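You operate a simulated robot arm through the tools that you are given. There is no shell and no other tool.

You are at the controls of a simulated robot arm. One attempt, no reset.

Task
Put things in order on the black-edged bench top. At the end: the yellow clip stands on top of the red book; the green post cap stands where the orange bottle stood; the orange bottle stands where the brown jar stood; the brown jar stands where the yellow clip stood; whatever was shut is shut again. Leave all else as you found it, and nothing knocked over.

Only the result counts: the job must be done as asked and must still hold three seconds after the hand-in. Knocking over, shifting, dropping, spilling or breaking anything else fails it. Lids that push on must go on centred and level and be pressed home; caps that screw on are set level and turned clockwise until they are tight.

Robot
A 7-joint arm with a two-finger parallel gripper, fixed in place. Base frame: the origin is on the floor under the middle of its stand, x ahead of it, y to its left, z up; the work surface is at about z = 0.8. Lengths are in m, angles in rad, forces in N, time in s.
With the tool pointing down near the work surface it reaches from about 0.1 to 0.66 m from the base axis. Its first joint turns from -1.152 to 1.152 rad. Payload 1.57 kg.
The TCP is the grasp point between the finger pads, 0.03 m short of the fingertips. In the tool frame z runs along the fingers and y along their closing line. The gripper opens to 0.08 m. The fingers are 0.017 m wide and 0.012 m thick; the gripper's body (0.04 by 0.082 m) begins 0.08 m behind the TCP.
Orientation is told as [roll, pitch, yaw] about the base's x, y, z axes, in that order, counted from this pose: with the fingers straight down and closing along the base's y, the tool's x points along the base's -x, its y along +y and its z along -z.

Tools
- The arm moves only by the tool step_arm. Its argument "plan" is a list of rows, each a list of 2 entries, a list of its own where there are three numbers: the shift along the tool's x, y, z in units of 50 mm (1.0 is 50 mm), then the turn, a rotation vector about the tool's x, y, z in units of 8 degrees (1.0 is 8 degrees). In form: [[[dx, dy, dz], [wx, wy, wz]], ...]. A call has 1 to 20 rows; each row shifts and turns the commanded pose from where the row before left it, along the tool's axes as they then stand. "claw" is the finger opening in mm, from 0 to 80, set as the call begins (left out, the last holds). A call with a number of a shift or a turn outside -1 to 1 is refused whole. Each row takes 0.2 s and may step no farther than 0.05 m and 0.15 rad from the row before; otherwise, or with a gripper value out of range, the whole call is refused. A pose out of reach is approached as far as the arm can. The call stops where the force on the tool passes 40 N (or 10 N more than at its start, if that is more) or the arm is blocked; 0.2 s more then pass. The fingers move at their own pace (about 0.072 m/s each) and stop on an object; they squeeze with about 28 N. The grip force told is the motor's: it shows also when the fingers shut on nothing. Time passes only in rows, and 0.2 s behind the last, so rows that do not move let the fingers close. It gives the time, the measured TCP pose, the force on the tool (base axes), the opening and the grip force at its end, in the units of the frame above (readings bear some noise), with the torque about the TCP (base axes, N m) and any sound that the robot's microphone picked up.
- Cameras (640 x 400 px; columns grow to the right, rows downward): "scene" is fixed at [0.0718, 0.4648, 1.4059]; the picture's right is [-0.42, -0.91, 0.00], its down [-0.67, 0.31, -0.68] and it looks along [0.61, -0.29, -0.73] (base axes); focal length 347 px, centre (320, 200). "wrist" rides on the gripper at [0.072, -0.007, -0.122] in the tool frame; the picture's right is [0.09, 1.00, 0.00], its down [-0.84, 0.08, -0.54] and it looks along [-0.54, 0.05, 0.84] (tool axes); focal length 238 px, centre (320, 200). There is no depth. A picture from a camera that has moved, and an enlarged one, comes with that camera's place and axes in the base frame and with its lens.
- grab_frame(camera): a new picture of that camera. It takes no simulated time.
- inspect(camera, box): a new picture of the part [left, top, right, bottom] of that camera's present view, enlarged. It takes no simulated time.
- hand_in(): hands the job in; it is judged then, once.

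Nothing tells you positions but the pictures and the camera data. Unless the task says otherwise, let go and move clear before handing in.

The tools are called after "Emit:" as a command line: name --argument value ..., lists and objects as JSON in quotes. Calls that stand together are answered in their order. step_arm: Moves the arm, as the interface text tells. Its arguments: {"type":"object","properties":{"plan":{"type":"array","items":{"type":"array"}},"claw":{"type":"number"}},"required":["plan"]} The other tools are called the same way: grab_frame (camera) takes a picture; inspect (camera, box) takes an enlarged picture of a part of a camera's view; hand_in () hands the job in.

At the start:

```text
time_s: 0.0
tcp_pos: [0.5041, 0.1455, 1.0588]
tcp_rot: [0.001, -0.001, 0.0]
force: [0.3, -0.5, 0.2]
ft_torque: [0.04, 0.05, 0.0]
width: 0.08
grip_force: 0.1
```

scene: 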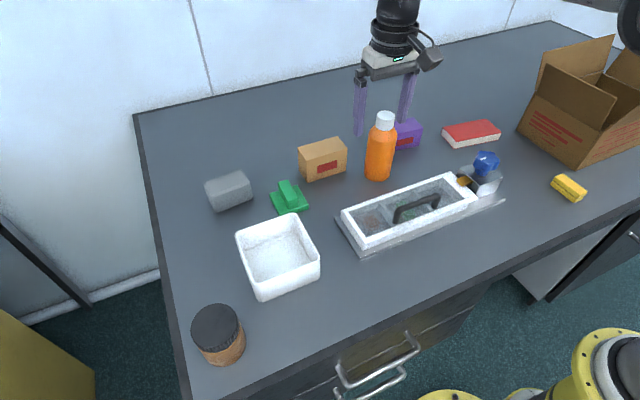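
wrist: 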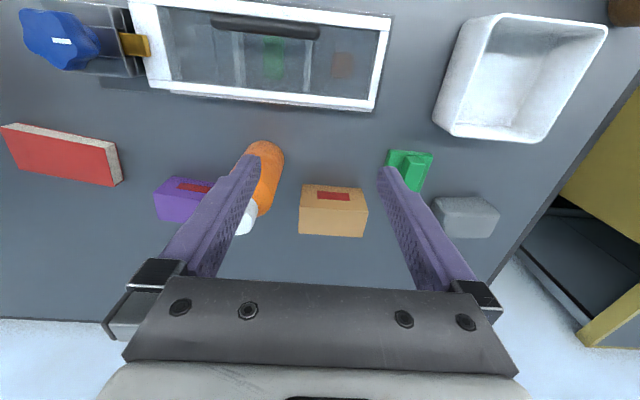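

I see a bench with a brown jar at the near-left, a white tray, a green clip-like thing, a grey block, an orange box, the orange bottle, a purple box, a red book, a glass-lidded box with a latch and blue knob, a yellow clip and a cardboard box. I'll look closer before moving.

Emit:
inspect --camera "scene" --box '[320, 140, 520, 265]'

Emit:
inspect --camera "scene" --box '[180, 130, 380, 255]'

Emit:
inspect --camera "scene" --box '[430, 100, 630, 225]'

Emit:
inspect --camera "scene" --box '[160, 275, 360, 400]'

Emit:
inspect --camera "wrist" --box '[0, 0, 400, 250]'

Emit:
inspect --camera "wrist" --box '[340, 0, 640, 250]'

```text
3.20 times, centred on (420, 202) of scene
camera zoom: at [0.0718, 0.4648, 1.4059], right [-0.42, -0.91, 0.0], down [-0.67, 0.31, -0.68], along [0.61, -0.29, -0.73], focal length 1110 px, centre (0, 192)
```

zoom: 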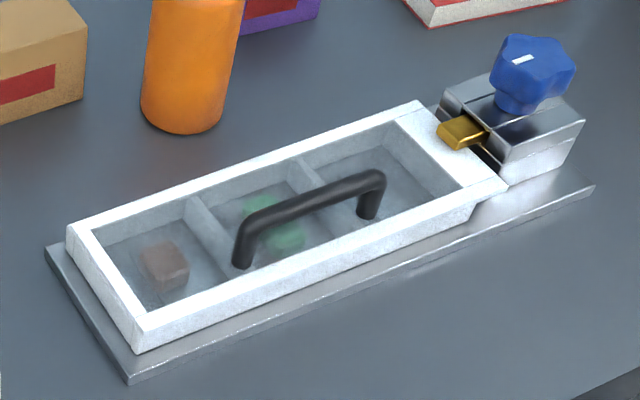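

```text
3.20 times, centred on (280, 192) of scene
camera zoom: at [0.0718, 0.4648, 1.4059], right [-0.42, -0.91, 0.0], down [-0.67, 0.31, -0.68], along [0.61, -0.29, -0.73], focal length 1110 px, centre (448, 224)
```

zoom: 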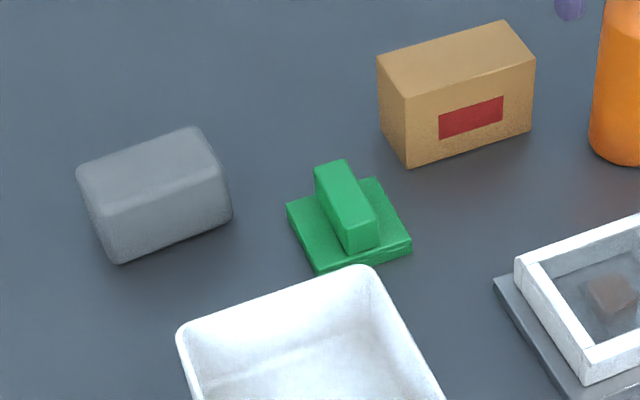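

```text
3.20 times, centred on (530, 162) of scene
camera zoom: at [0.0718, 0.4648, 1.4059], right [-0.42, -0.91, 0.0], down [-0.67, 0.31, -0.68], along [0.61, -0.29, -0.73], focal length 1110 px, centre (-352, 320)
```

zoom: 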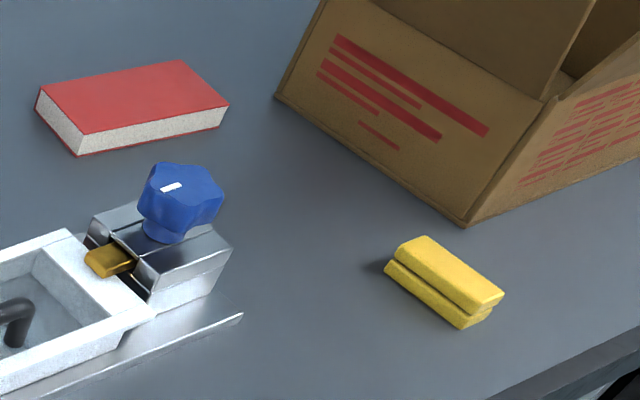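

```text
3.20 times, centred on (260, 338) of scene
camera zoom: at [0.0718, 0.4648, 1.4059], right [-0.42, -0.91, 0.0], down [-0.67, 0.31, -0.68], along [0.61, -0.29, -0.73], focal length 1110 px, centre (512, -240)
```

zoom: 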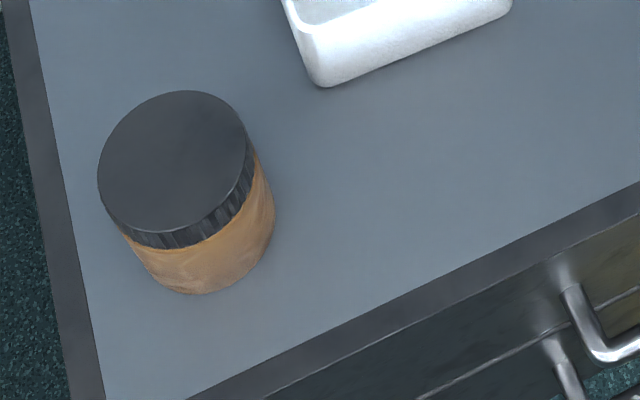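

```text
1.60 times, centred on (200, 125) of wrist
camera zoom: at [0.4308, 0.1373, 1.1798], right [-0.09, 1.0, 0.0], down [0.84, 0.08, 0.54], along [0.54, 0.05, -0.84], focal length 381 px, centre (512, 320)
```

zoom: 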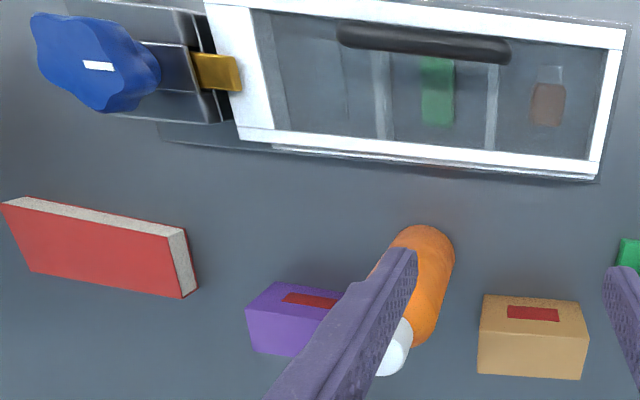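

```text
1.60 times, centred on (490, 125) of wrist
camera zoom: at [0.4308, 0.1373, 1.1798], right [-0.09, 1.0, 0.0], down [0.84, 0.08, 0.54], along [0.54, 0.05, -0.84], focal length 381 px, centre (48, 320)
```

zoom: 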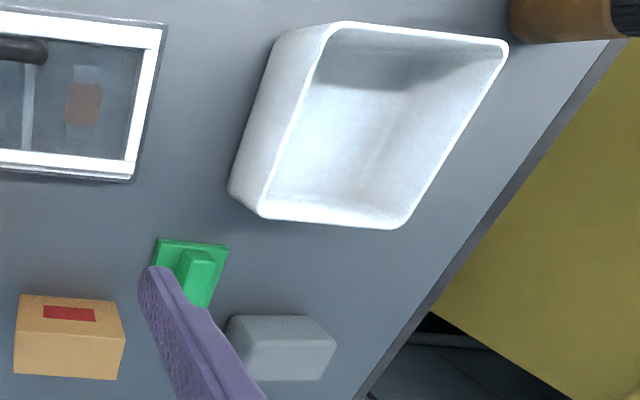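

The bench has a green plate-with-rib piece in the open, and there is another green thing inside the latched glass-lidded case. I need to find out which one is the post cap, so I'll move the wrist camera over the one in the open first.

Emit:
step_arm --plan '[[[0.02, 0.77, 0.55], [0, 0, 0]], [[0.02, 0.77, 0.55], [0, 0, 0]], [[0.02, 0.77, 0.55], [0, 0, 0]], [[0.02, 0.77, 0.55], [0, 0, 0]], [[0, 0, 0], [0, 0, 0]]]' --claw 80

Emit:
grab_frame --camera "wrist"

Emit:
inspect --camera "wrist" --box '[220, 100, 420, 225]'

```text
time_s: 1.2
tcp_pos: [0.4998, 0.2973, 0.9487]
tcp_rot: [0.0, 0.0, -0.001]
force: [0.5, -0.3, 0.0]
ft_torque: [-0.02, 0.02, 0.0]
width: 0.0799
grip_force: 0.0
```

```text
taken
camera wrist: at [0.4268, 0.2908, 1.0699], right [-0.09, 1.0, 0.0], down [0.84, 0.08, 0.54], along [0.54, 0.05, -0.84], focal length 238 px, centre (320, 200)
```

wrist: 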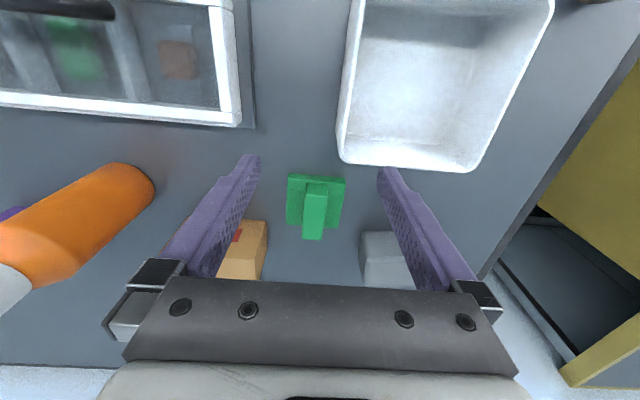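

```text
3.20 times, centred on (320, 162) of wrist
camera zoom: at [0.4268, 0.2908, 1.0699], right [-0.09, 1.0, 0.0], down [0.84, 0.08, 0.54], along [0.54, 0.05, -0.84], focal length 763 px, centre (320, 320)
```

zoom: 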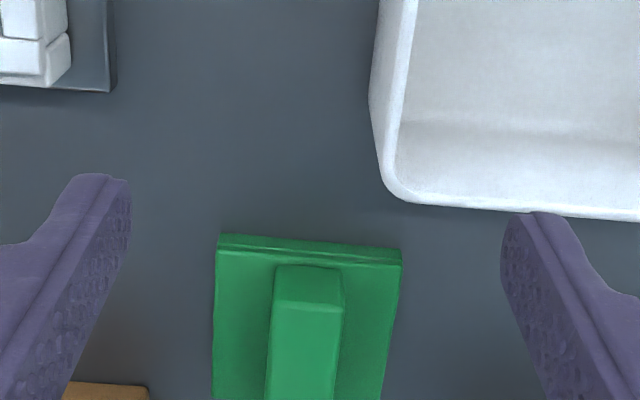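

The piece in the open is a square plate with a rib on top. Now I'll look into the glass-lidded case from above.

Emit:
step_arm --plan '[[[0.56, -0.8, -0.1], [0, 0, 0]], [[0.56, -0.8, -0.1], [0, 0, 0]], [[0.56, -0.8, 0], [0, 0, 0]], [[0.56, -0.8, 0], [0, 0, 0]], [[0.56, -0.8, 0], [0, 0, 0]], [[0.1, -0.4, 0], [0, 0, 0]], [[0, 0, 0], [0, 0, 0]]]'

Emit:
grab_frame --camera "wrist"

Emit:
inspect --camera "wrist" --box '[220, 60, 420, 185]'

```text
time_s: 2.8
tcp_pos: [0.3542, 0.0786, 0.9583]
tcp_rot: [-0.001, 0.0, 0.0]
force: [0.6, 0.0, 0.1]
ft_torque: [0.02, 0.0, -0.03]
width: 0.0799
grip_force: 0.2
```

```text
taken
camera wrist: at [0.2809, 0.0705, 1.0795], right [-0.09, 1.0, 0.0], down [0.84, 0.08, 0.54], along [0.54, 0.05, -0.84], focal length 238 px, centre (320, 200)
```

wrist: 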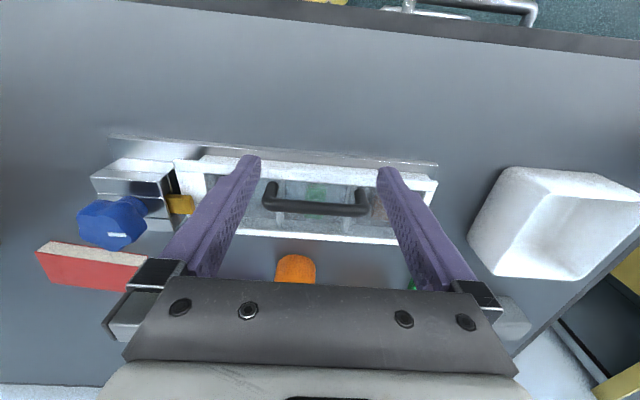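

```text
3.20 times, centred on (320, 122) of wrist
camera zoom: at [0.2809, 0.0705, 1.0795], right [-0.09, 1.0, 0.0], down [0.84, 0.08, 0.54], along [0.54, 0.05, -0.84], focal length 763 px, centre (320, 448)
```

zoom: 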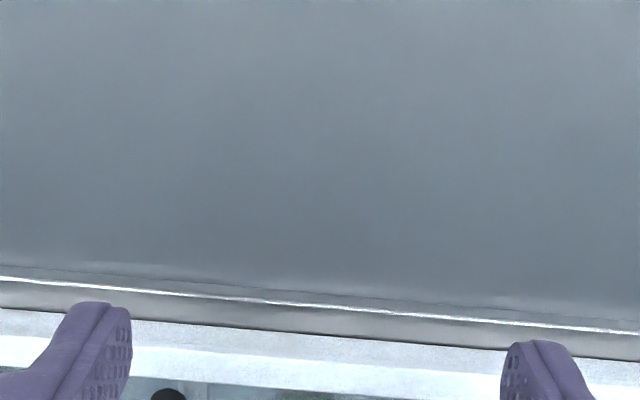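

I need the camera above the case itself, so I'll move forward over it, staying short of the bottle.

Emit:
step_arm --plan '[[[-0.8, 0, -0.2], [0, 0, 0]], [[-0.8, 0, -0.2], [0, 0, 0]], [[-0.8, 0, 0], [0, 0, 0]], [[0, 0, 0], [0, 0, 0]]]'

Emit:
grab_frame --camera "wrist"

Emit:
inspect --camera "wrist" --box '[200, 50, 400, 175]'

Emit:
inspect --camera "wrist" --box '[40, 30, 240, 155]'

```text
time_s: 3.8
tcp_pos: [0.4741, 0.0786, 0.9796]
tcp_rot: [0.0, 0.001, 0.0]
force: [0.1, 0.1, -0.1]
ft_torque: [0.02, -0.03, -0.01]
width: 0.0797
grip_force: 0.1
```

```text
taken
camera wrist: at [0.4025, 0.0708, 1.1004], right [-0.09, 1.0, 0.0], down [0.84, 0.08, 0.54], along [0.54, 0.05, -0.84], focal length 238 px, centre (320, 200)
```

wrist: 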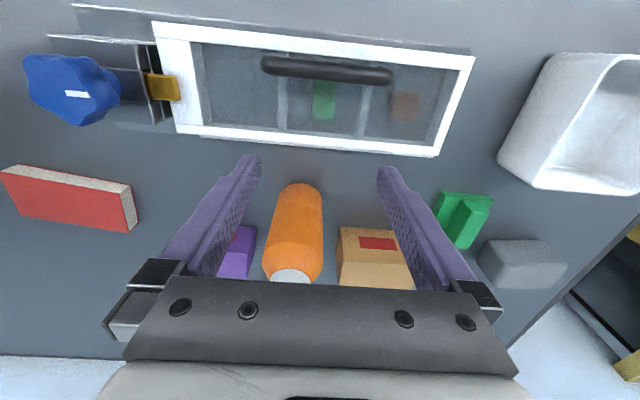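

```text
3.20 times, centred on (300, 112) of wrist
camera zoom: at [0.4025, 0.0708, 1.1004], right [-0.09, 1.0, 0.0], down [0.84, 0.08, 0.54], along [0.54, 0.05, -0.84], focal length 763 px, centre (384, 480)
```

zoom: 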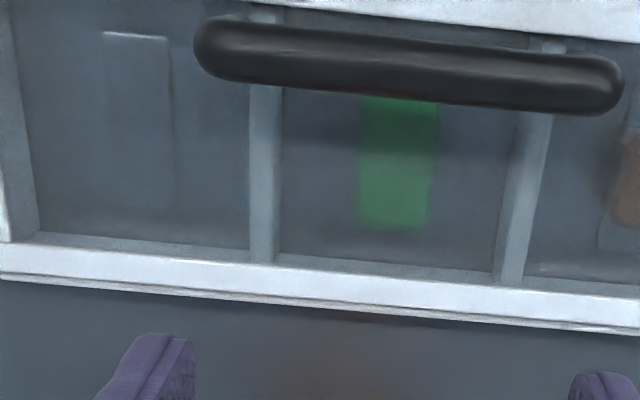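

```text
3.20 times, centred on (140, 92) of wrist
camera zoom: at [0.4025, 0.0708, 1.1004], right [-0.09, 1.0, 0.0], down [0.84, 0.08, 0.54], along [0.54, 0.05, -0.84], focal length 763 px, centre (896, 544)
```

zoom: 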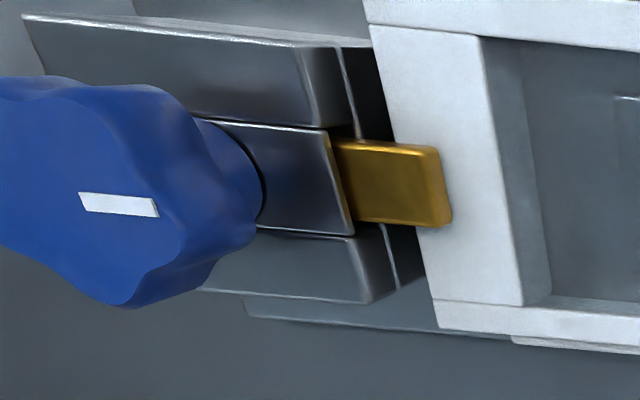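

Through the glass the green thing looks like a plain bar. I'll zoom in further from both cameras to tell the two apart.

Emit:
inspect --camera "scene" --box '[375, 190, 435, 228]'

Emit:
inspect --camera "scene" --box '[260, 170, 320, 222]'

Emit:
inspect --camera "wrist" --box '[290, 50, 360, 135]'

Emit:
inspect --camera "wrist" --box '[420, 180, 520, 260]'

Emit:
inspect --camera "scene" --box '[350, 100, 410, 190]'

Emit:
inspect --camera "scene" --box '[440, 140, 520, 210]'

```text
10.53 times, centred on (405, 209) of scene
camera zoom: at [0.0718, 0.4648, 1.4059], right [-0.42, -0.91, 0.0], down [-0.67, 0.31, -0.68], along [0.61, -0.29, -0.73], focal length 3651 px, centre (-575, 105)
```

zoom: 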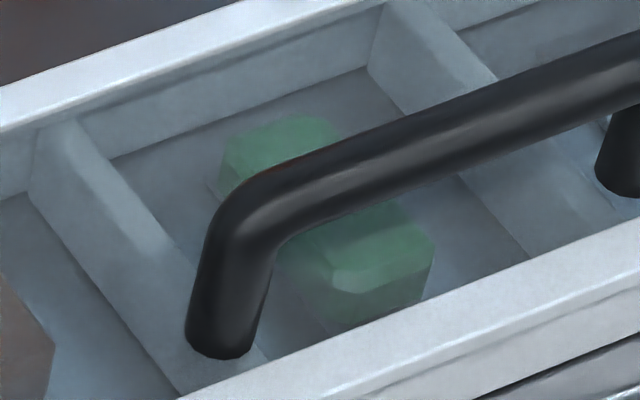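

```text
7.69 times, centred on (290, 196) of scene
camera zoom: at [0.0718, 0.4648, 1.4059], right [-0.42, -0.91, 0.0], down [-0.67, 0.31, -0.68], along [0.61, -0.29, -0.73], focal length 2668 px, centre (551, 231)
```

zoom: 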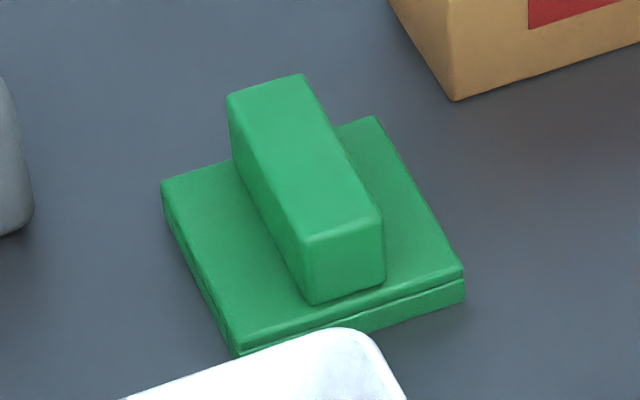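

```text
4.71 times, centred on (325, 92) of wrist
camera zoom: at [0.4025, 0.0708, 1.1004], right [-0.09, 1.0, 0.0], down [0.84, 0.08, 0.54], along [0.54, 0.05, -0.84], focal length 1122 px, centre (296, 706)
```

zoom: 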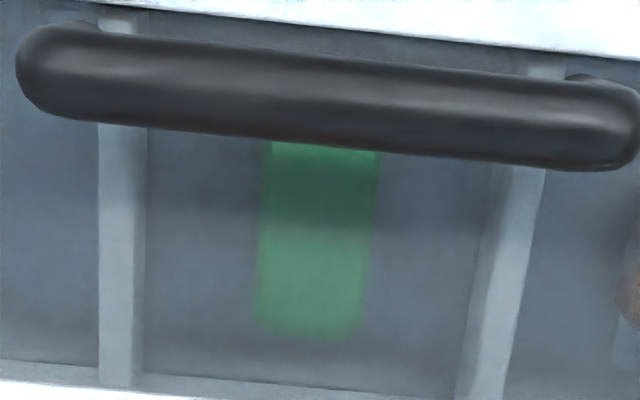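

```text
5.00 times, centred on (470, 220) of wrist
camera zoom: at [0.4025, 0.0708, 1.1004], right [-0.09, 1.0, 0.0], down [0.84, 0.08, 0.54], along [0.54, 0.05, -0.84], focal length 1192 px, centre (-430, 100)
```

zoom: 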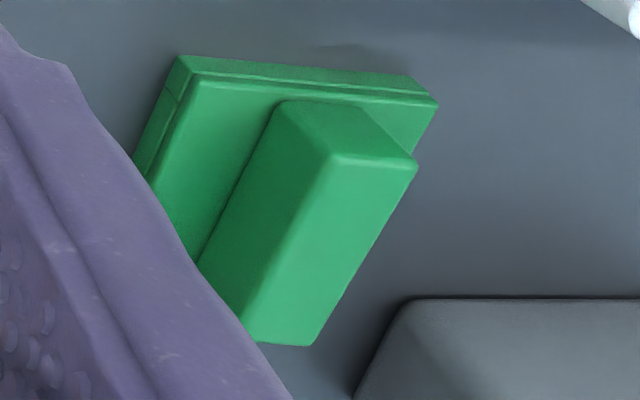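

```text
4.44 times, centred on (380, 145) of scene
camera zoom: at [0.0718, 0.4648, 1.4059], right [-0.42, -0.91, 0.0], down [-0.67, 0.31, -0.68], along [0.61, -0.29, -0.73], focal length 1542 px, centre (53, 444)
```

zoom: 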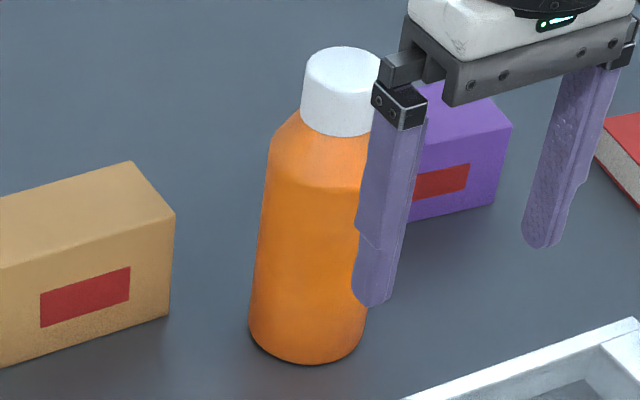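

```text
5.71 times, centred on (480, 175) of scene
camera zoom: at [0.0718, 0.4648, 1.4059], right [-0.42, -0.91, 0.0], down [-0.67, 0.31, -0.68], along [0.61, -0.29, -0.73], focal length 1982 px, centre (-594, 343)
```

zoom: 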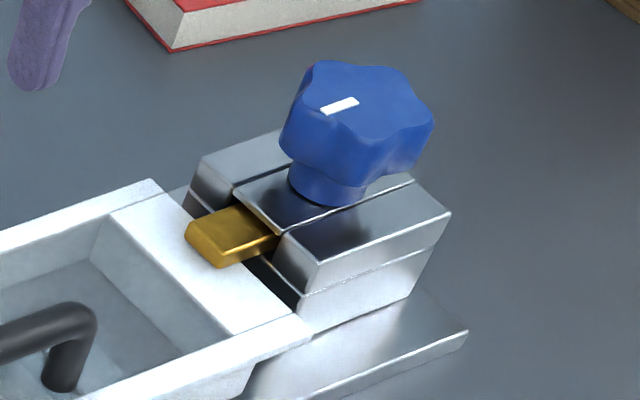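

The open green piece is a wide square cap plate with a grip rib, and the one in the case looks like a small chamfered bar. I'll check the case contents once more, and measure the clip, jar, book and bottle.

Emit:
inspect --camera "scene" --box '[345, 195, 395, 245]'

Emit:
inspect --camera "scene" --box '[390, 195, 425, 225]'

Emit:
inspect --camera "scene" --box '[425, 165, 475, 205]'

Emit:
inspect --camera "scene" --box '[540, 165, 600, 210]'

Emit:
inspect --camera "scene" --box '[430, 110, 510, 160]'

Emit:
inspect --camera "scene" --box '[180, 295, 260, 375]'

```text
8.00 times, centred on (370, 220) of scene
camera zoom: at [0.0718, 0.4648, 1.4059], right [-0.42, -0.91, 0.0], down [-0.67, 0.31, -0.68], along [0.61, -0.29, -0.73], focal length 2775 px, centre (-80, 40)
```

zoom: 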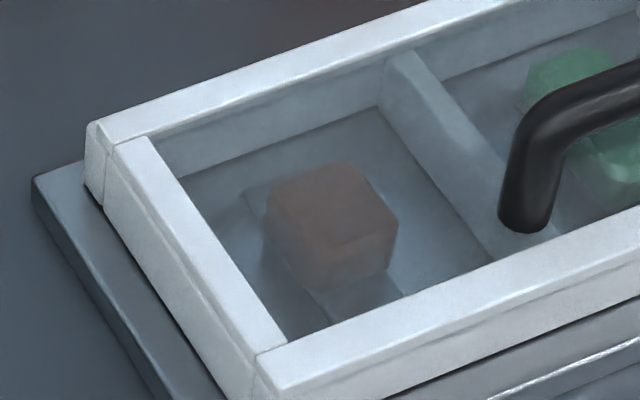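

```text
13.33 times, centred on (408, 210) of scene
camera zoom: at [0.0718, 0.4648, 1.4059], right [-0.42, -0.91, 0.0], down [-0.67, 0.31, -0.68], along [0.61, -0.29, -0.73], focal length 4625 px, centre (-847, 67)
```

zoom: 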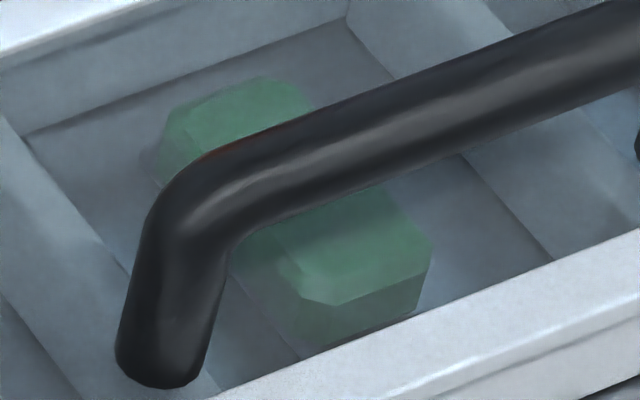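

```text
10.00 times, centred on (450, 185) of scene
camera zoom: at [0.0718, 0.4648, 1.4059], right [-0.42, -0.91, 0.0], down [-0.67, 0.31, -0.68], along [0.61, -0.29, -0.73], focal length 3469 px, centre (-980, 350)
```

zoom: 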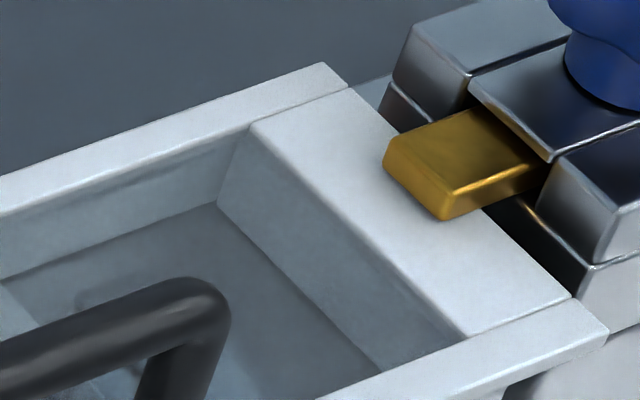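

```text
8.89 times, centred on (570, 188) of scene
camera zoom: at [0.0718, 0.4648, 1.4059], right [-0.42, -0.91, 0.0], down [-0.67, 0.31, -0.68], along [0.61, -0.29, -0.73], focal length 3083 px, centre (-1902, 311)
```

zoom: 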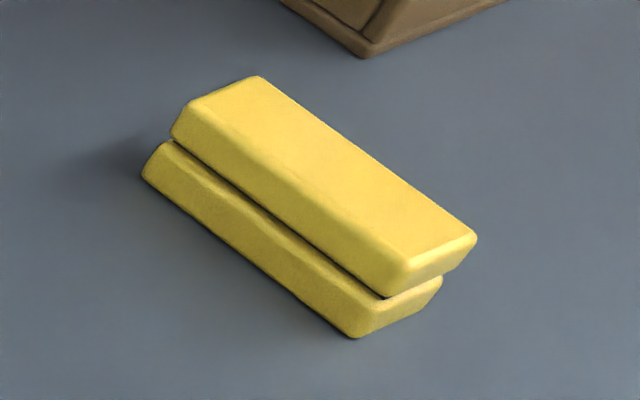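

```text
8.00 times, centred on (470, 135) of scene
camera zoom: at [0.0718, 0.4648, 1.4059], right [-0.42, -0.91, 0.0], down [-0.67, 0.31, -0.68], along [0.61, -0.29, -0.73], focal length 2775 px, centre (-880, 720)
```

zoom: 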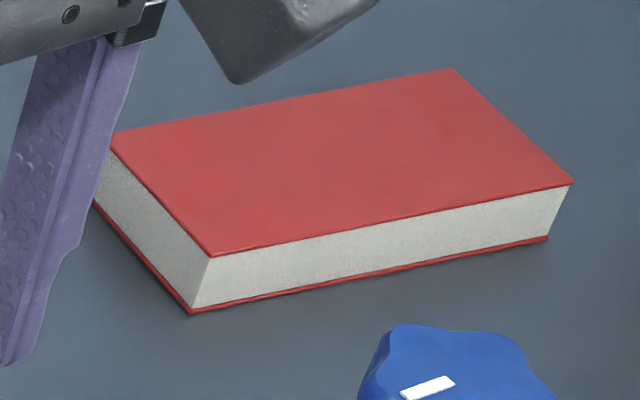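

```text
5.00 times, centred on (220, 335) of scene
camera zoom: at [0.0718, 0.4648, 1.4059], right [-0.42, -0.91, 0.0], down [-0.67, 0.31, -0.68], along [0.61, -0.29, -0.73], focal length 1734 px, centre (820, -475)
```

zoom: 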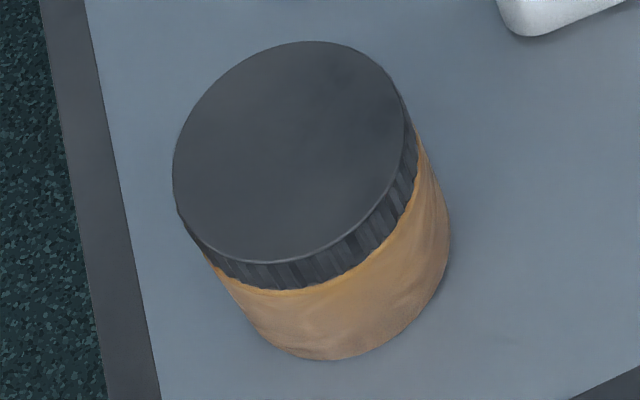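

The piece in the case is a plain chamfered bar, one of the case's contents. The square plate with a skirt and grip rib, at about (0.60, 0.30), is the green post cap, so the case can stay latched. The order is clip to book, jar to the clip's spot, bottle to the jar's spot, then cap to the bottle's spot. I'll look at the clip up close first.

Emit:
step_arm --plan '[[[0, 0, -0.6], [0, 0, 0]], [[0.348, -0.817, 0], [0, 0, 0]], [[0.348, -0.817, 0], [0, 0, 0]], [[0.348, -0.817, 0], [0, 0, 0]], [[0.348, -0.817, 0], [0, 0, 0]], [[0.348, -0.817, 0], [0, 0, 0]], [[0.348, -0.817, 0], [0, 0, 0]], [[0.348, -0.817, 0], [0, 0, 0]], [[0.348, -0.817, 0], [0, 0, 0]], [[0.348, -0.817, 0], [0, 0, 0]], [[0.348, -0.817, 0], [0, 0, 0]], [[0, 0, 0.6], [0, 0, 0]], [[0, 0, 0], [0, 0, 0]]]'

Emit:
grab_frame --camera "wrist"

Emit:
grab_frame --camera "scene"

```text
time_s: 6.6
tcp_pos: [0.2996, -0.3296, 0.9763]
tcp_rot: [0.0, 0.001, -0.001]
force: [0.2, -0.2, -0.5]
ft_torque: [-0.03, -0.03, 0.0]
width: 0.0801
grip_force: 0.1
```

```text
taken
camera wrist: at [0.2269, -0.3369, 1.0993], right [-0.09, 1.0, 0.0], down [0.84, 0.08, 0.54], along [0.54, 0.05, -0.84], focal length 238 px, centre (320, 200)
```

wrist: 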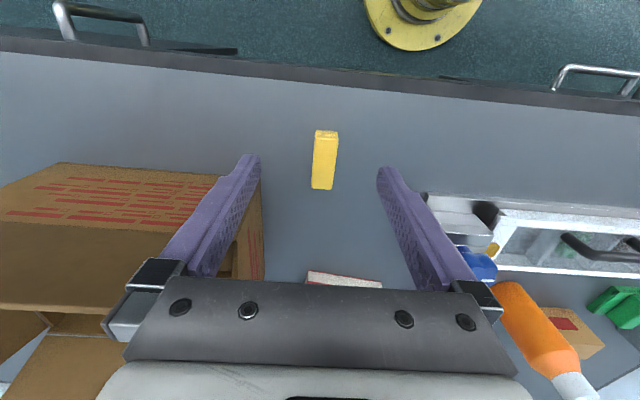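

```text
taken
```

scene: 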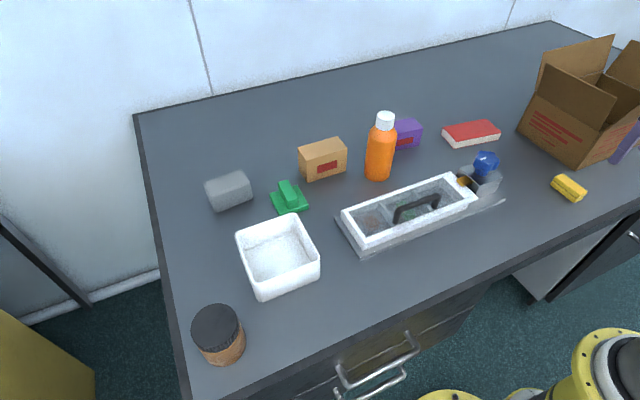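

Emit:
inspect --camera "wrist" --box '[270, 110, 380, 210]'

Emit:
inspect --camera "wrist" --box '[150, 130, 310, 290]'

Emit:
inspect --camera "scene" --box '[500, 20, 640, 210]'

```text
4.00 times, centred on (325, 160) of wrist
camera zoom: at [0.2269, -0.3369, 1.0993], right [-0.09, 1.0, 0.0], down [0.84, 0.08, 0.54], along [0.54, 0.05, -0.84], focal length 953 px, centre (300, 360)
```

zoom: 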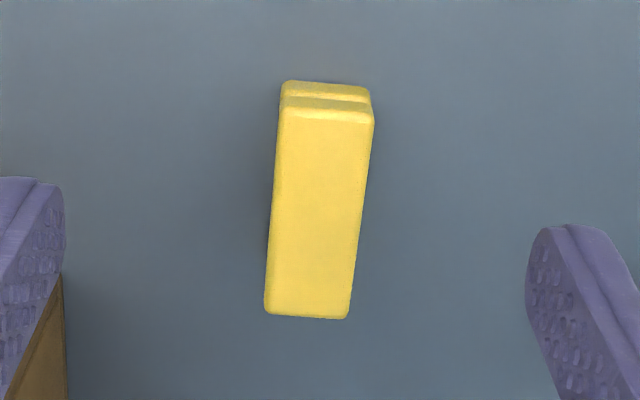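

```text
2.50 times, centred on (230, 210) of wrist
camera zoom: at [0.2269, -0.3369, 1.0993], right [-0.09, 1.0, 0.0], down [0.84, 0.08, 0.54], along [0.54, 0.05, -0.84], focal length 596 px, centre (545, 175)
```

zoom: 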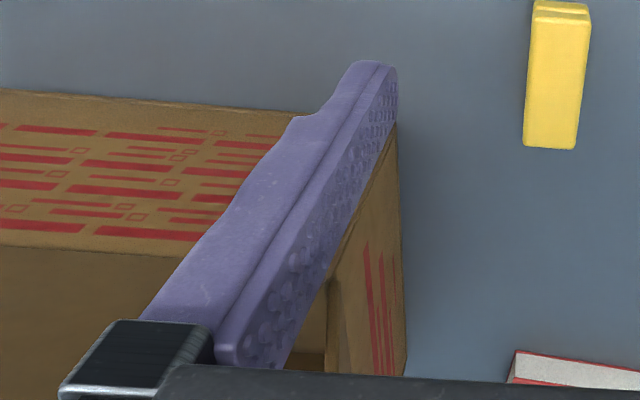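

```text
2.11 times, centred on (570, 115) of scene
camera zoom: at [0.0718, 0.4648, 1.4059], right [-0.42, -0.91, 0.0], down [-0.67, 0.31, -0.68], along [0.61, -0.29, -0.73], focal length 730 px, centre (-206, 379)
```

zoom: 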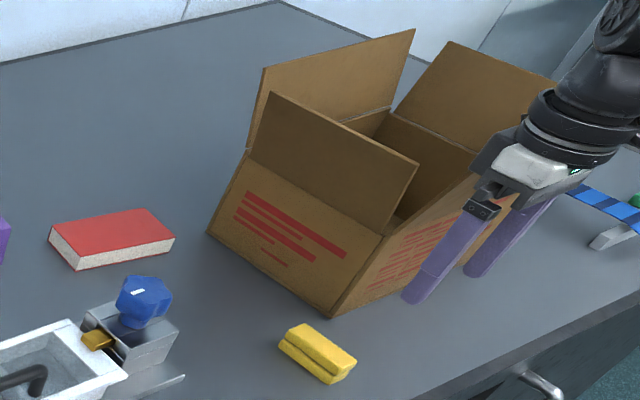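

The clip lies along x, centred at about (0.349, -0.322), about 69 x 27 x 27 mm, and the cardboard carton stays beyond y = -0.41. I'll line up over the clip and go down to grasp it.

Emit:
step_arm --plan '[[[-0.98, 0.15, 0], [0, 0, 0]], [[0, 0, 0.8], [0, 0, 0]], [[0, 0, 0.8], [0, 0, 0]], [[0, 0, 0.6], [0, 0, 0]], [[0, 0, 0], [0, 0, 0]]]' --claw 60

Emit:
grab_frame --camera "wrist"

Emit:
inspect --camera "scene" --box '[510, 120, 640, 210]'

```text
time_s: 7.8
tcp_pos: [0.3488, -0.3214, 0.8689]
tcp_rot: [-0.001, 0.001, -0.001]
force: [-0.2, 0.2, -0.5]
ft_torque: [0.06, 0.01, 0.0]
width: 0.0602
grip_force: 0.0
```

```text
taken
camera wrist: at [0.2763, -0.3287, 0.99], right [-0.09, 1.0, 0.0], down [0.84, 0.08, 0.54], along [0.54, 0.05, -0.84], focal length 238 px, centre (320, 200)
```

wrist: 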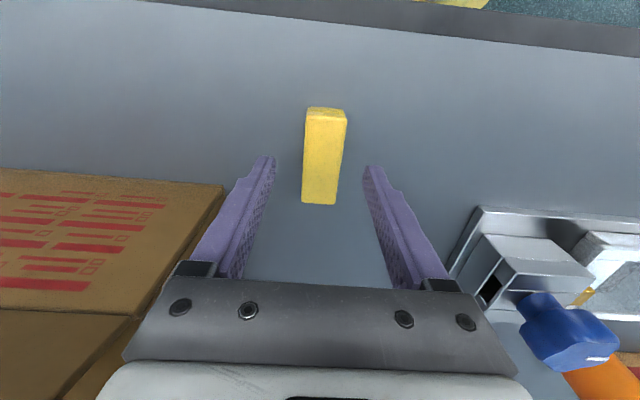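

```text
4.44 times, centred on (575, 165) of scene
camera zoom: at [0.0718, 0.4648, 1.4059], right [-0.42, -0.91, 0.0], down [-0.67, 0.31, -0.68], along [0.61, -0.29, -0.73], focal length 1542 px, centre (-813, 356)
```

zoom: 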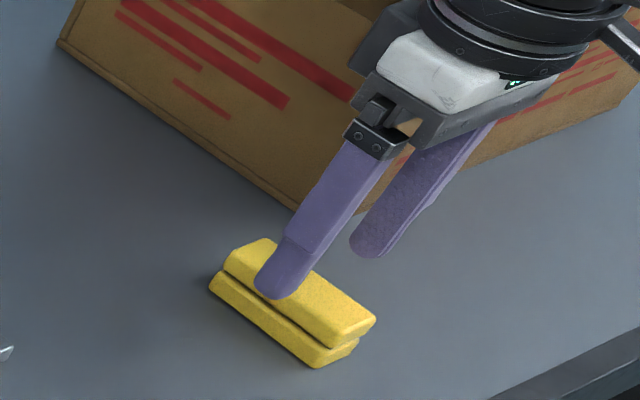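

The fingers straddle the clip and are centred on it. I'll go down the last 33 mm and close.

Emit:
step_arm --plan '[[[0, 0.02, 0.33], [0, 0, 0]], [[0, 0, 0.33], [0, 0, 0]], [[0, 0, 0], [0, 0, 0]]]'

Emit:
step_arm --plan '[[[0, 0, 0], [0, 0, 0]], [[0, 0, 0], [0, 0, 0]], [[0, 0, 0], [0, 0, 0]], [[0, 0, 0], [0, 0, 0]]]' --claw 0

Emit:
inspect --camera "scene" --box '[510, 120, 640, 210]'

```text
time_s: 8.6
tcp_pos: [0.3491, -0.3206, 0.8346]
tcp_rot: [-0.001, -0.001, -0.001]
force: [-0.1, -1.1, 0.2]
ft_torque: [0.0, 0.0, 0.0]
width: 0.0602
grip_force: 0.1
```

```text
time_s: 9.6
tcp_pos: [0.3493, -0.3211, 0.8342]
tcp_rot: [0.0, 0.0, 0.001]
force: [-0.3, 0.8, 0.3]
ft_torque: [-0.01, -0.03, -0.01]
width: 0.0267
grip_force: 28.1
```

```text
4.44 times, centred on (575, 165) of scene
camera zoom: at [0.0718, 0.4648, 1.4059], right [-0.42, -0.91, 0.0], down [-0.67, 0.31, -0.68], along [0.61, -0.29, -0.73], focal length 1542 px, centre (-813, 356)
```

zoom: 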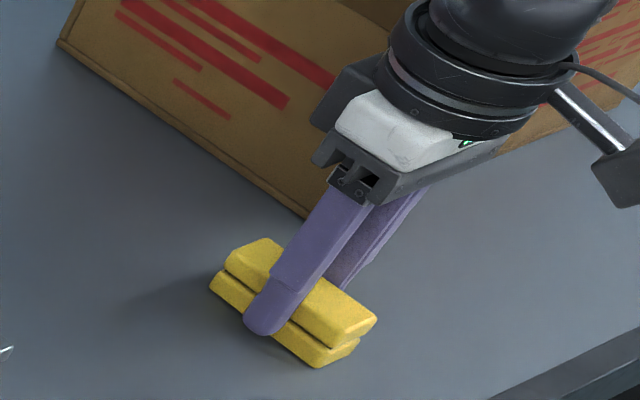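

The clip is gripped at 26.7 mm. I'll lift it straight up and carry it over the book, away from the carton.

Emit:
step_arm --plan '[[[0, 0, -0.4], [0, 0, 0]], [[0, 0, -0.8], [0, 0, 0]], [[0, 0, -0.8], [0, 0, 0]], [[0, 0, -0.8], [0, 0, 0]], [[0, 0.3, -0.4], [0, 0, 0]], [[0, 0, 0], [0, 0, 0]]]'

Emit:
step_arm --plan '[[[-0.88, 0.24, 0], [0, 0, 0]], [[-0.88, 0.24, 0], [0, 0, 0]], [[-0.88, 0.24, 0], [0, 0, 0]], [[-0.88, 0.24, 0], [0, 0, 0]], [[-0.88, 0.24, 0], [0, 0, 0]], [[-0.88, 0.24, 0], [0, 0, 0]], [[0, 0, 0], [0, 0, 0]]]'

Emit:
grab_frame --camera "scene"

Emit:
grab_frame --camera "wrist"

```text
time_s: 11.0
tcp_pos: [0.3482, -0.306, 0.9958]
tcp_rot: [0.0, 0.001, -0.001]
force: [0.9, 0.5, -0.4]
ft_torque: [-0.05, -0.01, 0.02]
width: 0.0001
grip_force: 21.8
```

```text
time_s: 12.6
tcp_pos: [0.5907, -0.2319, 0.9918]
tcp_rot: [0.002, -0.001, 0.0]
force: [-0.4, 0.3, -0.4]
ft_torque: [0.01, 0.02, 0.0]
width: 0.0
grip_force: 21.7
out of reach, approached as far as the arm can: row 6
```

```text
taken
```

scene: 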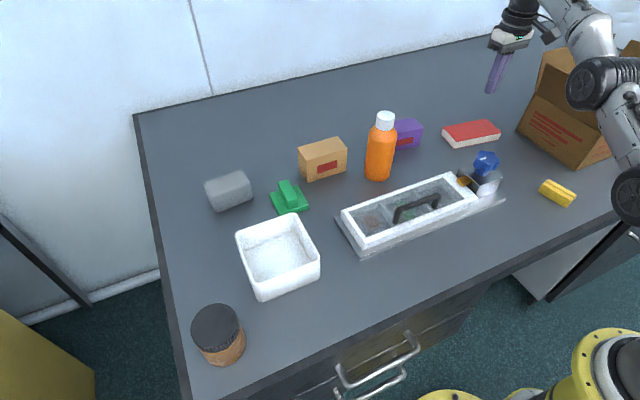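

```text
taken
camera wrist: at [0.518, -0.2387, 1.1139], right [-0.09, 1.0, 0.0], down [0.84, 0.08, 0.54], along [0.54, 0.05, -0.84], focal length 238 px, centre (320, 200)
```

wrist: 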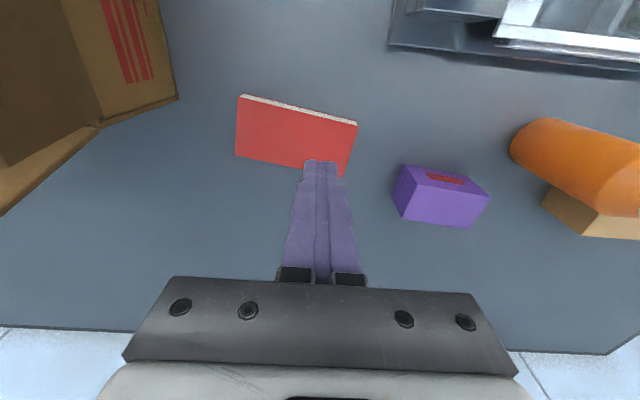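

The clip slipped out of the fingers during the lift and is back on the bench near its old spot. I'll look at how it lies now.

Emit:
inspect --camera "scene" --box '[525, 165, 595, 220]'

Emit:
inspect --camera "scene" --box '[430, 60, 640, 210]'

```text
7.27 times, centred on (560, 192) of scene
camera zoom: at [0.0718, 0.4649, 1.4059], right [-0.42, -0.91, 0.0], down [-0.67, 0.31, -0.68], along [0.61, -0.29, -0.73], focal length 2523 px, centre (-1426, 254)
```

zoom: 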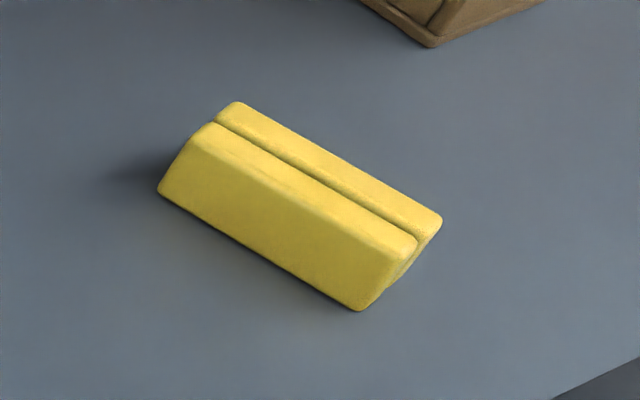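

```text
2.67 times, centred on (535, 135) of scene
camera zoom: at [0.0718, 0.4649, 1.4059], right [-0.42, -0.91, 0.0], down [-0.67, 0.31, -0.68], along [0.61, -0.29, -0.73], focal length 925 px, centre (-253, 373)
```

zoom: 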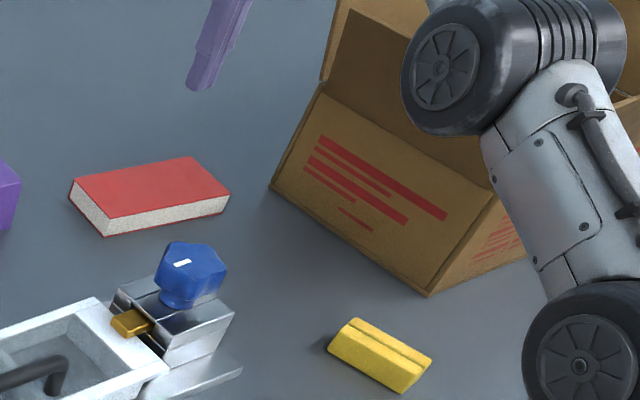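

The clip has rolled a quarter turn towards +y and moved about 3 cm, so it must have slipped right at the start of the lift. I need to see it closely to work out a better grip, so I'll bring the wrist camera back over it.

Emit:
step_arm --plan '[[[0.83, -0.17, 0], [0, 0, 0]], [[0.83, -0.17, 0], [0, 0, 0]], [[0.83, -0.17, 0], [0, 0, 0]], [[0.83, -0.17, 0], [0, 0, 0]], [[0.83, -0.17, 0], [0, 0, 0]], [[0.83, -0.17, 0], [0, 0, 0]], [[0.83, -0.17, 0], [0, 0, 0]], [[0, 0, 0.6], [0, 0, 0]], [[0, 0, 0], [0, 0, 0]]]' --claw 80

Emit:
grab_frame --camera "wrist"

Emit:
inspect --camera "wrist" --box '[270, 90, 380, 190]'

Emit:
inspect --camera "scene" --box '[535, 172, 580, 212]'

```text
time_s: 14.6
tcp_pos: [0.2996, -0.2934, 0.9586]
tcp_rot: [0.001, 0.0, 0.0]
force: [-0.5, 0.4, 1.1]
ft_torque: [-0.03, -0.01, 0.0]
width: 0.08
grip_force: 0.0
```

```text
taken
camera wrist: at [0.2269, -0.3009, 1.0808], right [-0.09, 1.0, 0.0], down [0.84, 0.08, 0.54], along [0.54, 0.05, -0.84], focal length 238 px, centre (320, 200)
```

wrist: 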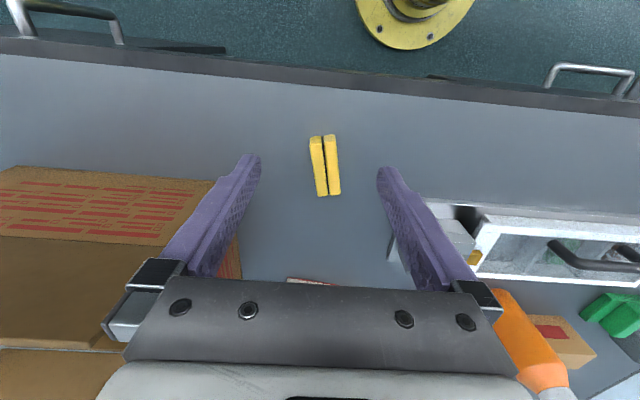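

```text
4.00 times, centred on (325, 140) of wrist
camera zoom: at [0.2269, -0.3009, 1.0808], right [-0.09, 1.0, 0.0], down [0.84, 0.08, 0.54], along [0.54, 0.05, -0.84], focal length 953 px, centre (300, 440)
```

zoom: 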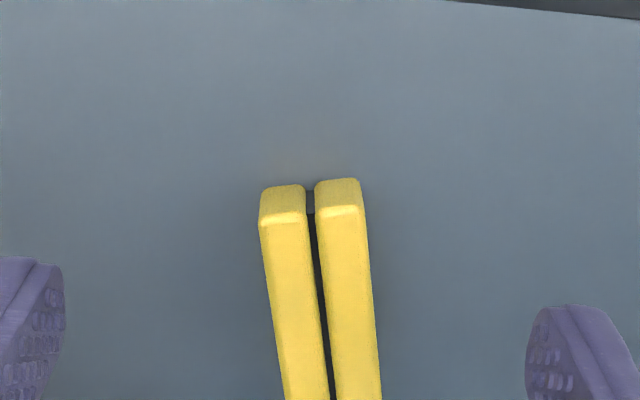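

```text
10.00 times, centred on (558, 192) of scene
camera zoom: at [0.0718, 0.4648, 1.4059], right [-0.42, -0.91, 0.0], down [-0.67, 0.31, -0.68], along [0.61, -0.29, -0.73], focal length 3469 px, centre (-2055, 280)
```

zoom: 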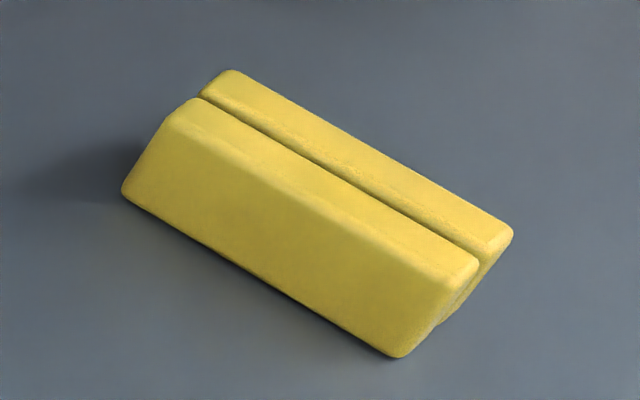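

The clip now lies on its side with the seam up, centred at about (0.349, -0.284) and turned about 13 degrees. The face that was on top looks towards +y. My plan is to grip it by its ends with the tool tilted, turn it back upright, and regrip. First I'll test the needed wrist yaw at a safe height above the clip.

Emit:
step_arm --plan '[[[-0.98, 0.2, 0], [0, 0, 0]], [[0, 0, 0], [0, 0, 0.96]], [[0, 0, 0], [0, 0, 0.96]], [[0, 0, 0], [0, 0, 0.96]], [[0, 0, 0], [0, 0, 0.96]], [[0, 0, 0], [0, 0, 0.96]], [[0, 0, 0], [0, 0, 0.96]], [[0, 0, 0], [0, 0, 0.96]], [[0, 0, 0], [0, 0, 0.96]], [[0, 0, 0], [0, 0, 0.96]], [[0, 0, 0], [0, 0, 0.98]], [[0, 0, 0], [0, 0, 0]]]' --claw 80

Emit:
grab_frame --camera "wrist"

Emit:
grab_frame --camera "scene"

```text
time_s: 17.2
tcp_pos: [0.3496, -0.281, 0.9613]
tcp_rot: [-0.001, 0.0, -1.345]
force: [-1.1, -0.5, -0.5]
ft_torque: [0.0, -0.01, -0.01]
width: 0.0801
grip_force: 0.1
```

```text
taken
camera wrist: at [0.3262, -0.2129, 1.083], right [0.95, 0.31, 0.0], down [0.26, -0.8, 0.54], along [0.17, -0.51, -0.84], focal length 238 px, centre (320, 200)
```

wrist: 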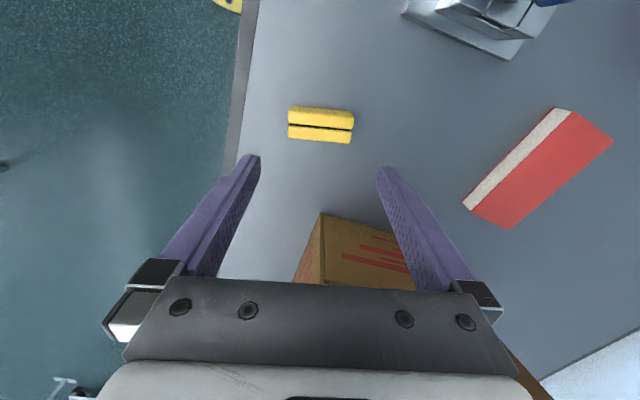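

```text
taken
```

scene: 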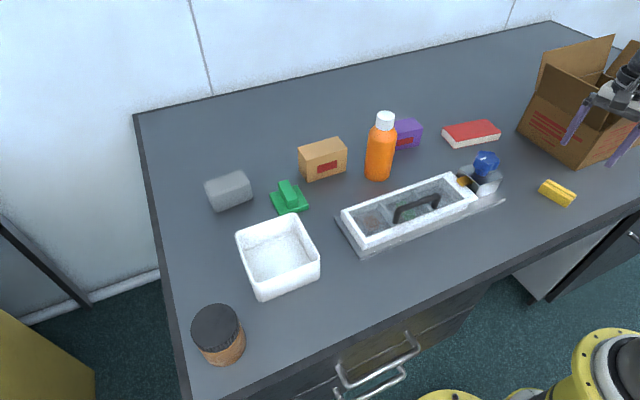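

Emit:
inspect --camera "wrist" --box '[270, 85, 370, 160]'

Emit:
inspect --camera "scene" --box '[500, 20, 640, 220]'

```text
5.33 times, centred on (320, 122) of wrist
camera zoom: at [0.3262, -0.2129, 1.083], right [0.95, 0.31, 0.0], down [0.26, -0.8, 0.54], along [0.17, -0.51, -0.84], focal length 1271 px, centre (320, 613)
```

zoom: 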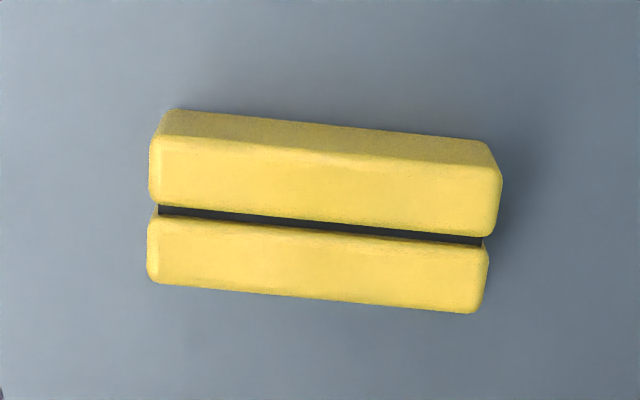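

```text
2.00 times, centred on (570, 120) of scene
camera zoom: at [0.0718, 0.4648, 1.4059], right [-0.42, -0.91, 0.0], down [-0.67, 0.31, -0.68], along [0.61, -0.29, -0.73], focal length 694 px, centre (-180, 360)
```

zoom: 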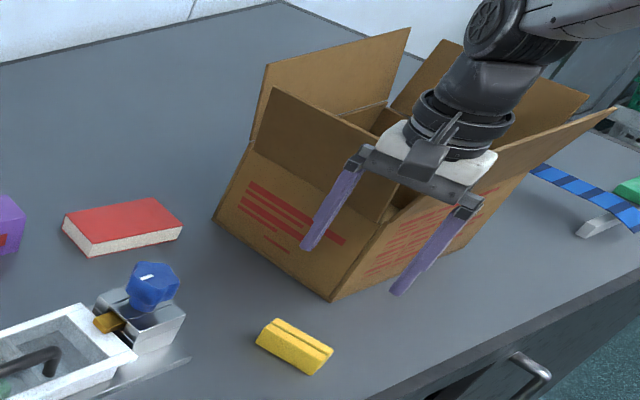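

The -77 degree yaw works and lines up with the clip's long axis. Now I'll test the two tilts in free air, a bit away from the carton.

Emit:
step_arm --plan '[[[0.85, 0.2, 0], [0, 0, 0]], [[0.8, 0, 0], [0, 0, 0]], [[0, 0, 0], [0, 0.9, 0]], [[0, 0, 0], [0, 0.9, 0]], [[0, 0, 0], [0, 0.9, 0]], [[0, 0, 0], [0, 0.9, 0]], [[0, 0, 0], [0, 0.9, 0]], [[0, 0, 0], [0, 0.5, 0]], [[0, 0, 0], [0, 0, 0]]]'

Emit:
grab_frame --camera "scene"

Emit:
grab_frame --camera "wrist"

```text
time_s: 19.2
tcp_pos: [0.3399, -0.1993, 0.9627]
tcp_rot: [-0.001, 0.699, -1.344]
force: [-0.2, 0.6, 0.3]
ft_torque: [0.01, 0.02, -0.02]
width: 0.0801
grip_force: 0.0
```

```text
taken
```

scene: 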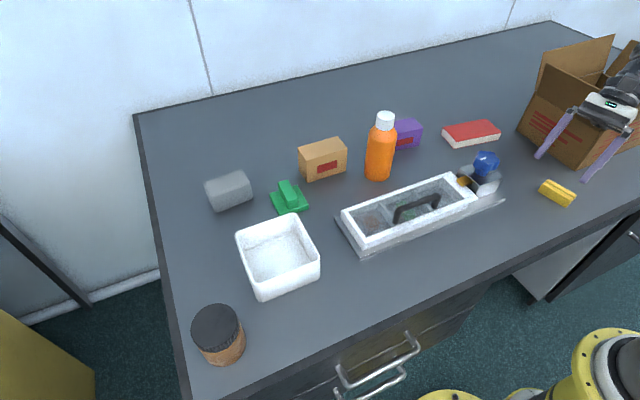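

```text
taken
camera wrist: at [0.3384, -0.2238, 1.1008], right [0.95, 0.29, 0.06], down [0.3, -0.95, -0.12], along [0.02, 0.14, -0.99], focal length 238 px, centre (320, 200)
```

wrist: 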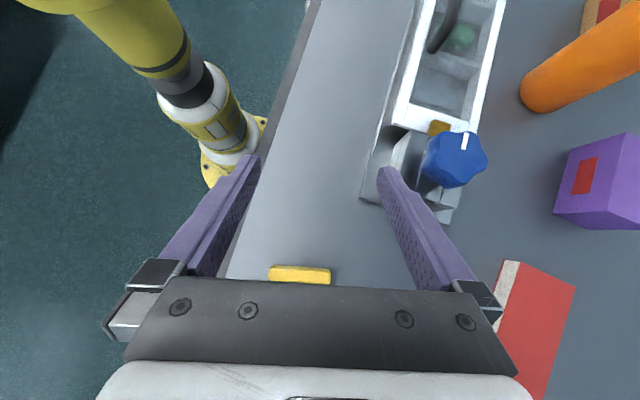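

A tilt of +40 degrees is reachable. I'll try +60, then the opposite tilt.

Emit:
step_arm --plan '[[[0, 0, 0], [0, 0.9, 0]], [[0, 0, 0], [0, 0.9, 0]], [[0, 0, 0], [0, 0.7, 0]], [[0, 0, 0], [0, 0, 0]]]'

Emit:
step_arm --plan '[[[0, 0, 0], [0, -0.9, 0]], [[0, 0, 0], [0, -0.9, 0]], [[0, 0, 0], [0, -0.9, 0]], [[0, 0, 0], [0, -0.9, 0]], [[0, 0, 0], [0, -0.9, 0]], [[0, 0, 0], [0, -0.9, 0]], [[0, 0, 0], [0, -0.9, 0]], [[0, 0, 0], [0, -0.9, 0]], [[0, 0, 0], [0, -0.9, 0]], [[0, 0, 0], [0, -0.9, 0]], [[0, 0, 0], [0, -0.9, 0]], [[0, 0, 0], [0, -0.6, 0]], [[0, 0, 0], [0, 0, 0]]]'

Emit:
grab_frame --camera "wrist"

```text
time_s: 20.2
tcp_pos: [0.3403, -0.1984, 0.9601]
tcp_rot: [0.0, 1.048, -1.344]
force: [-0.4, -0.2, -0.1]
ft_torque: [0.0, 0.03, 0.02]
width: 0.0798
grip_force: 0.0
```

```text
time_s: 23.0
tcp_pos: [0.3403, -0.1993, 0.9611]
tcp_rot: [0.0, -0.421, -1.342]
force: [-0.4, -0.2, -0.6]
ft_torque: [0.0, 0.02, 0.0]
width: 0.0799
grip_force: 0.0
```

```text
taken
camera wrist: at [0.3072, -0.0885, 1.0432], right [0.95, 0.31, -0.04], down [0.2, -0.51, 0.84], along [0.24, -0.8, -0.55], focal length 238 px, centre (320, 200)
```

wrist: 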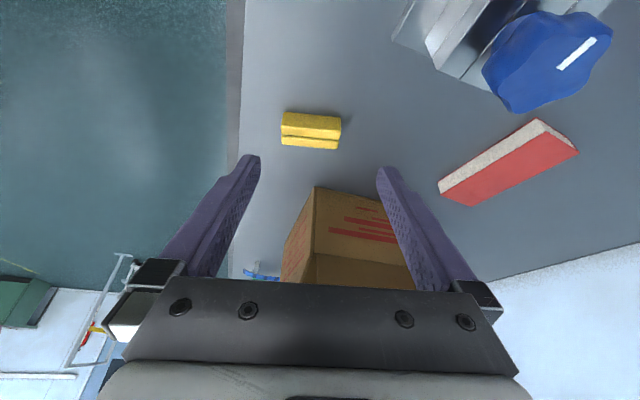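

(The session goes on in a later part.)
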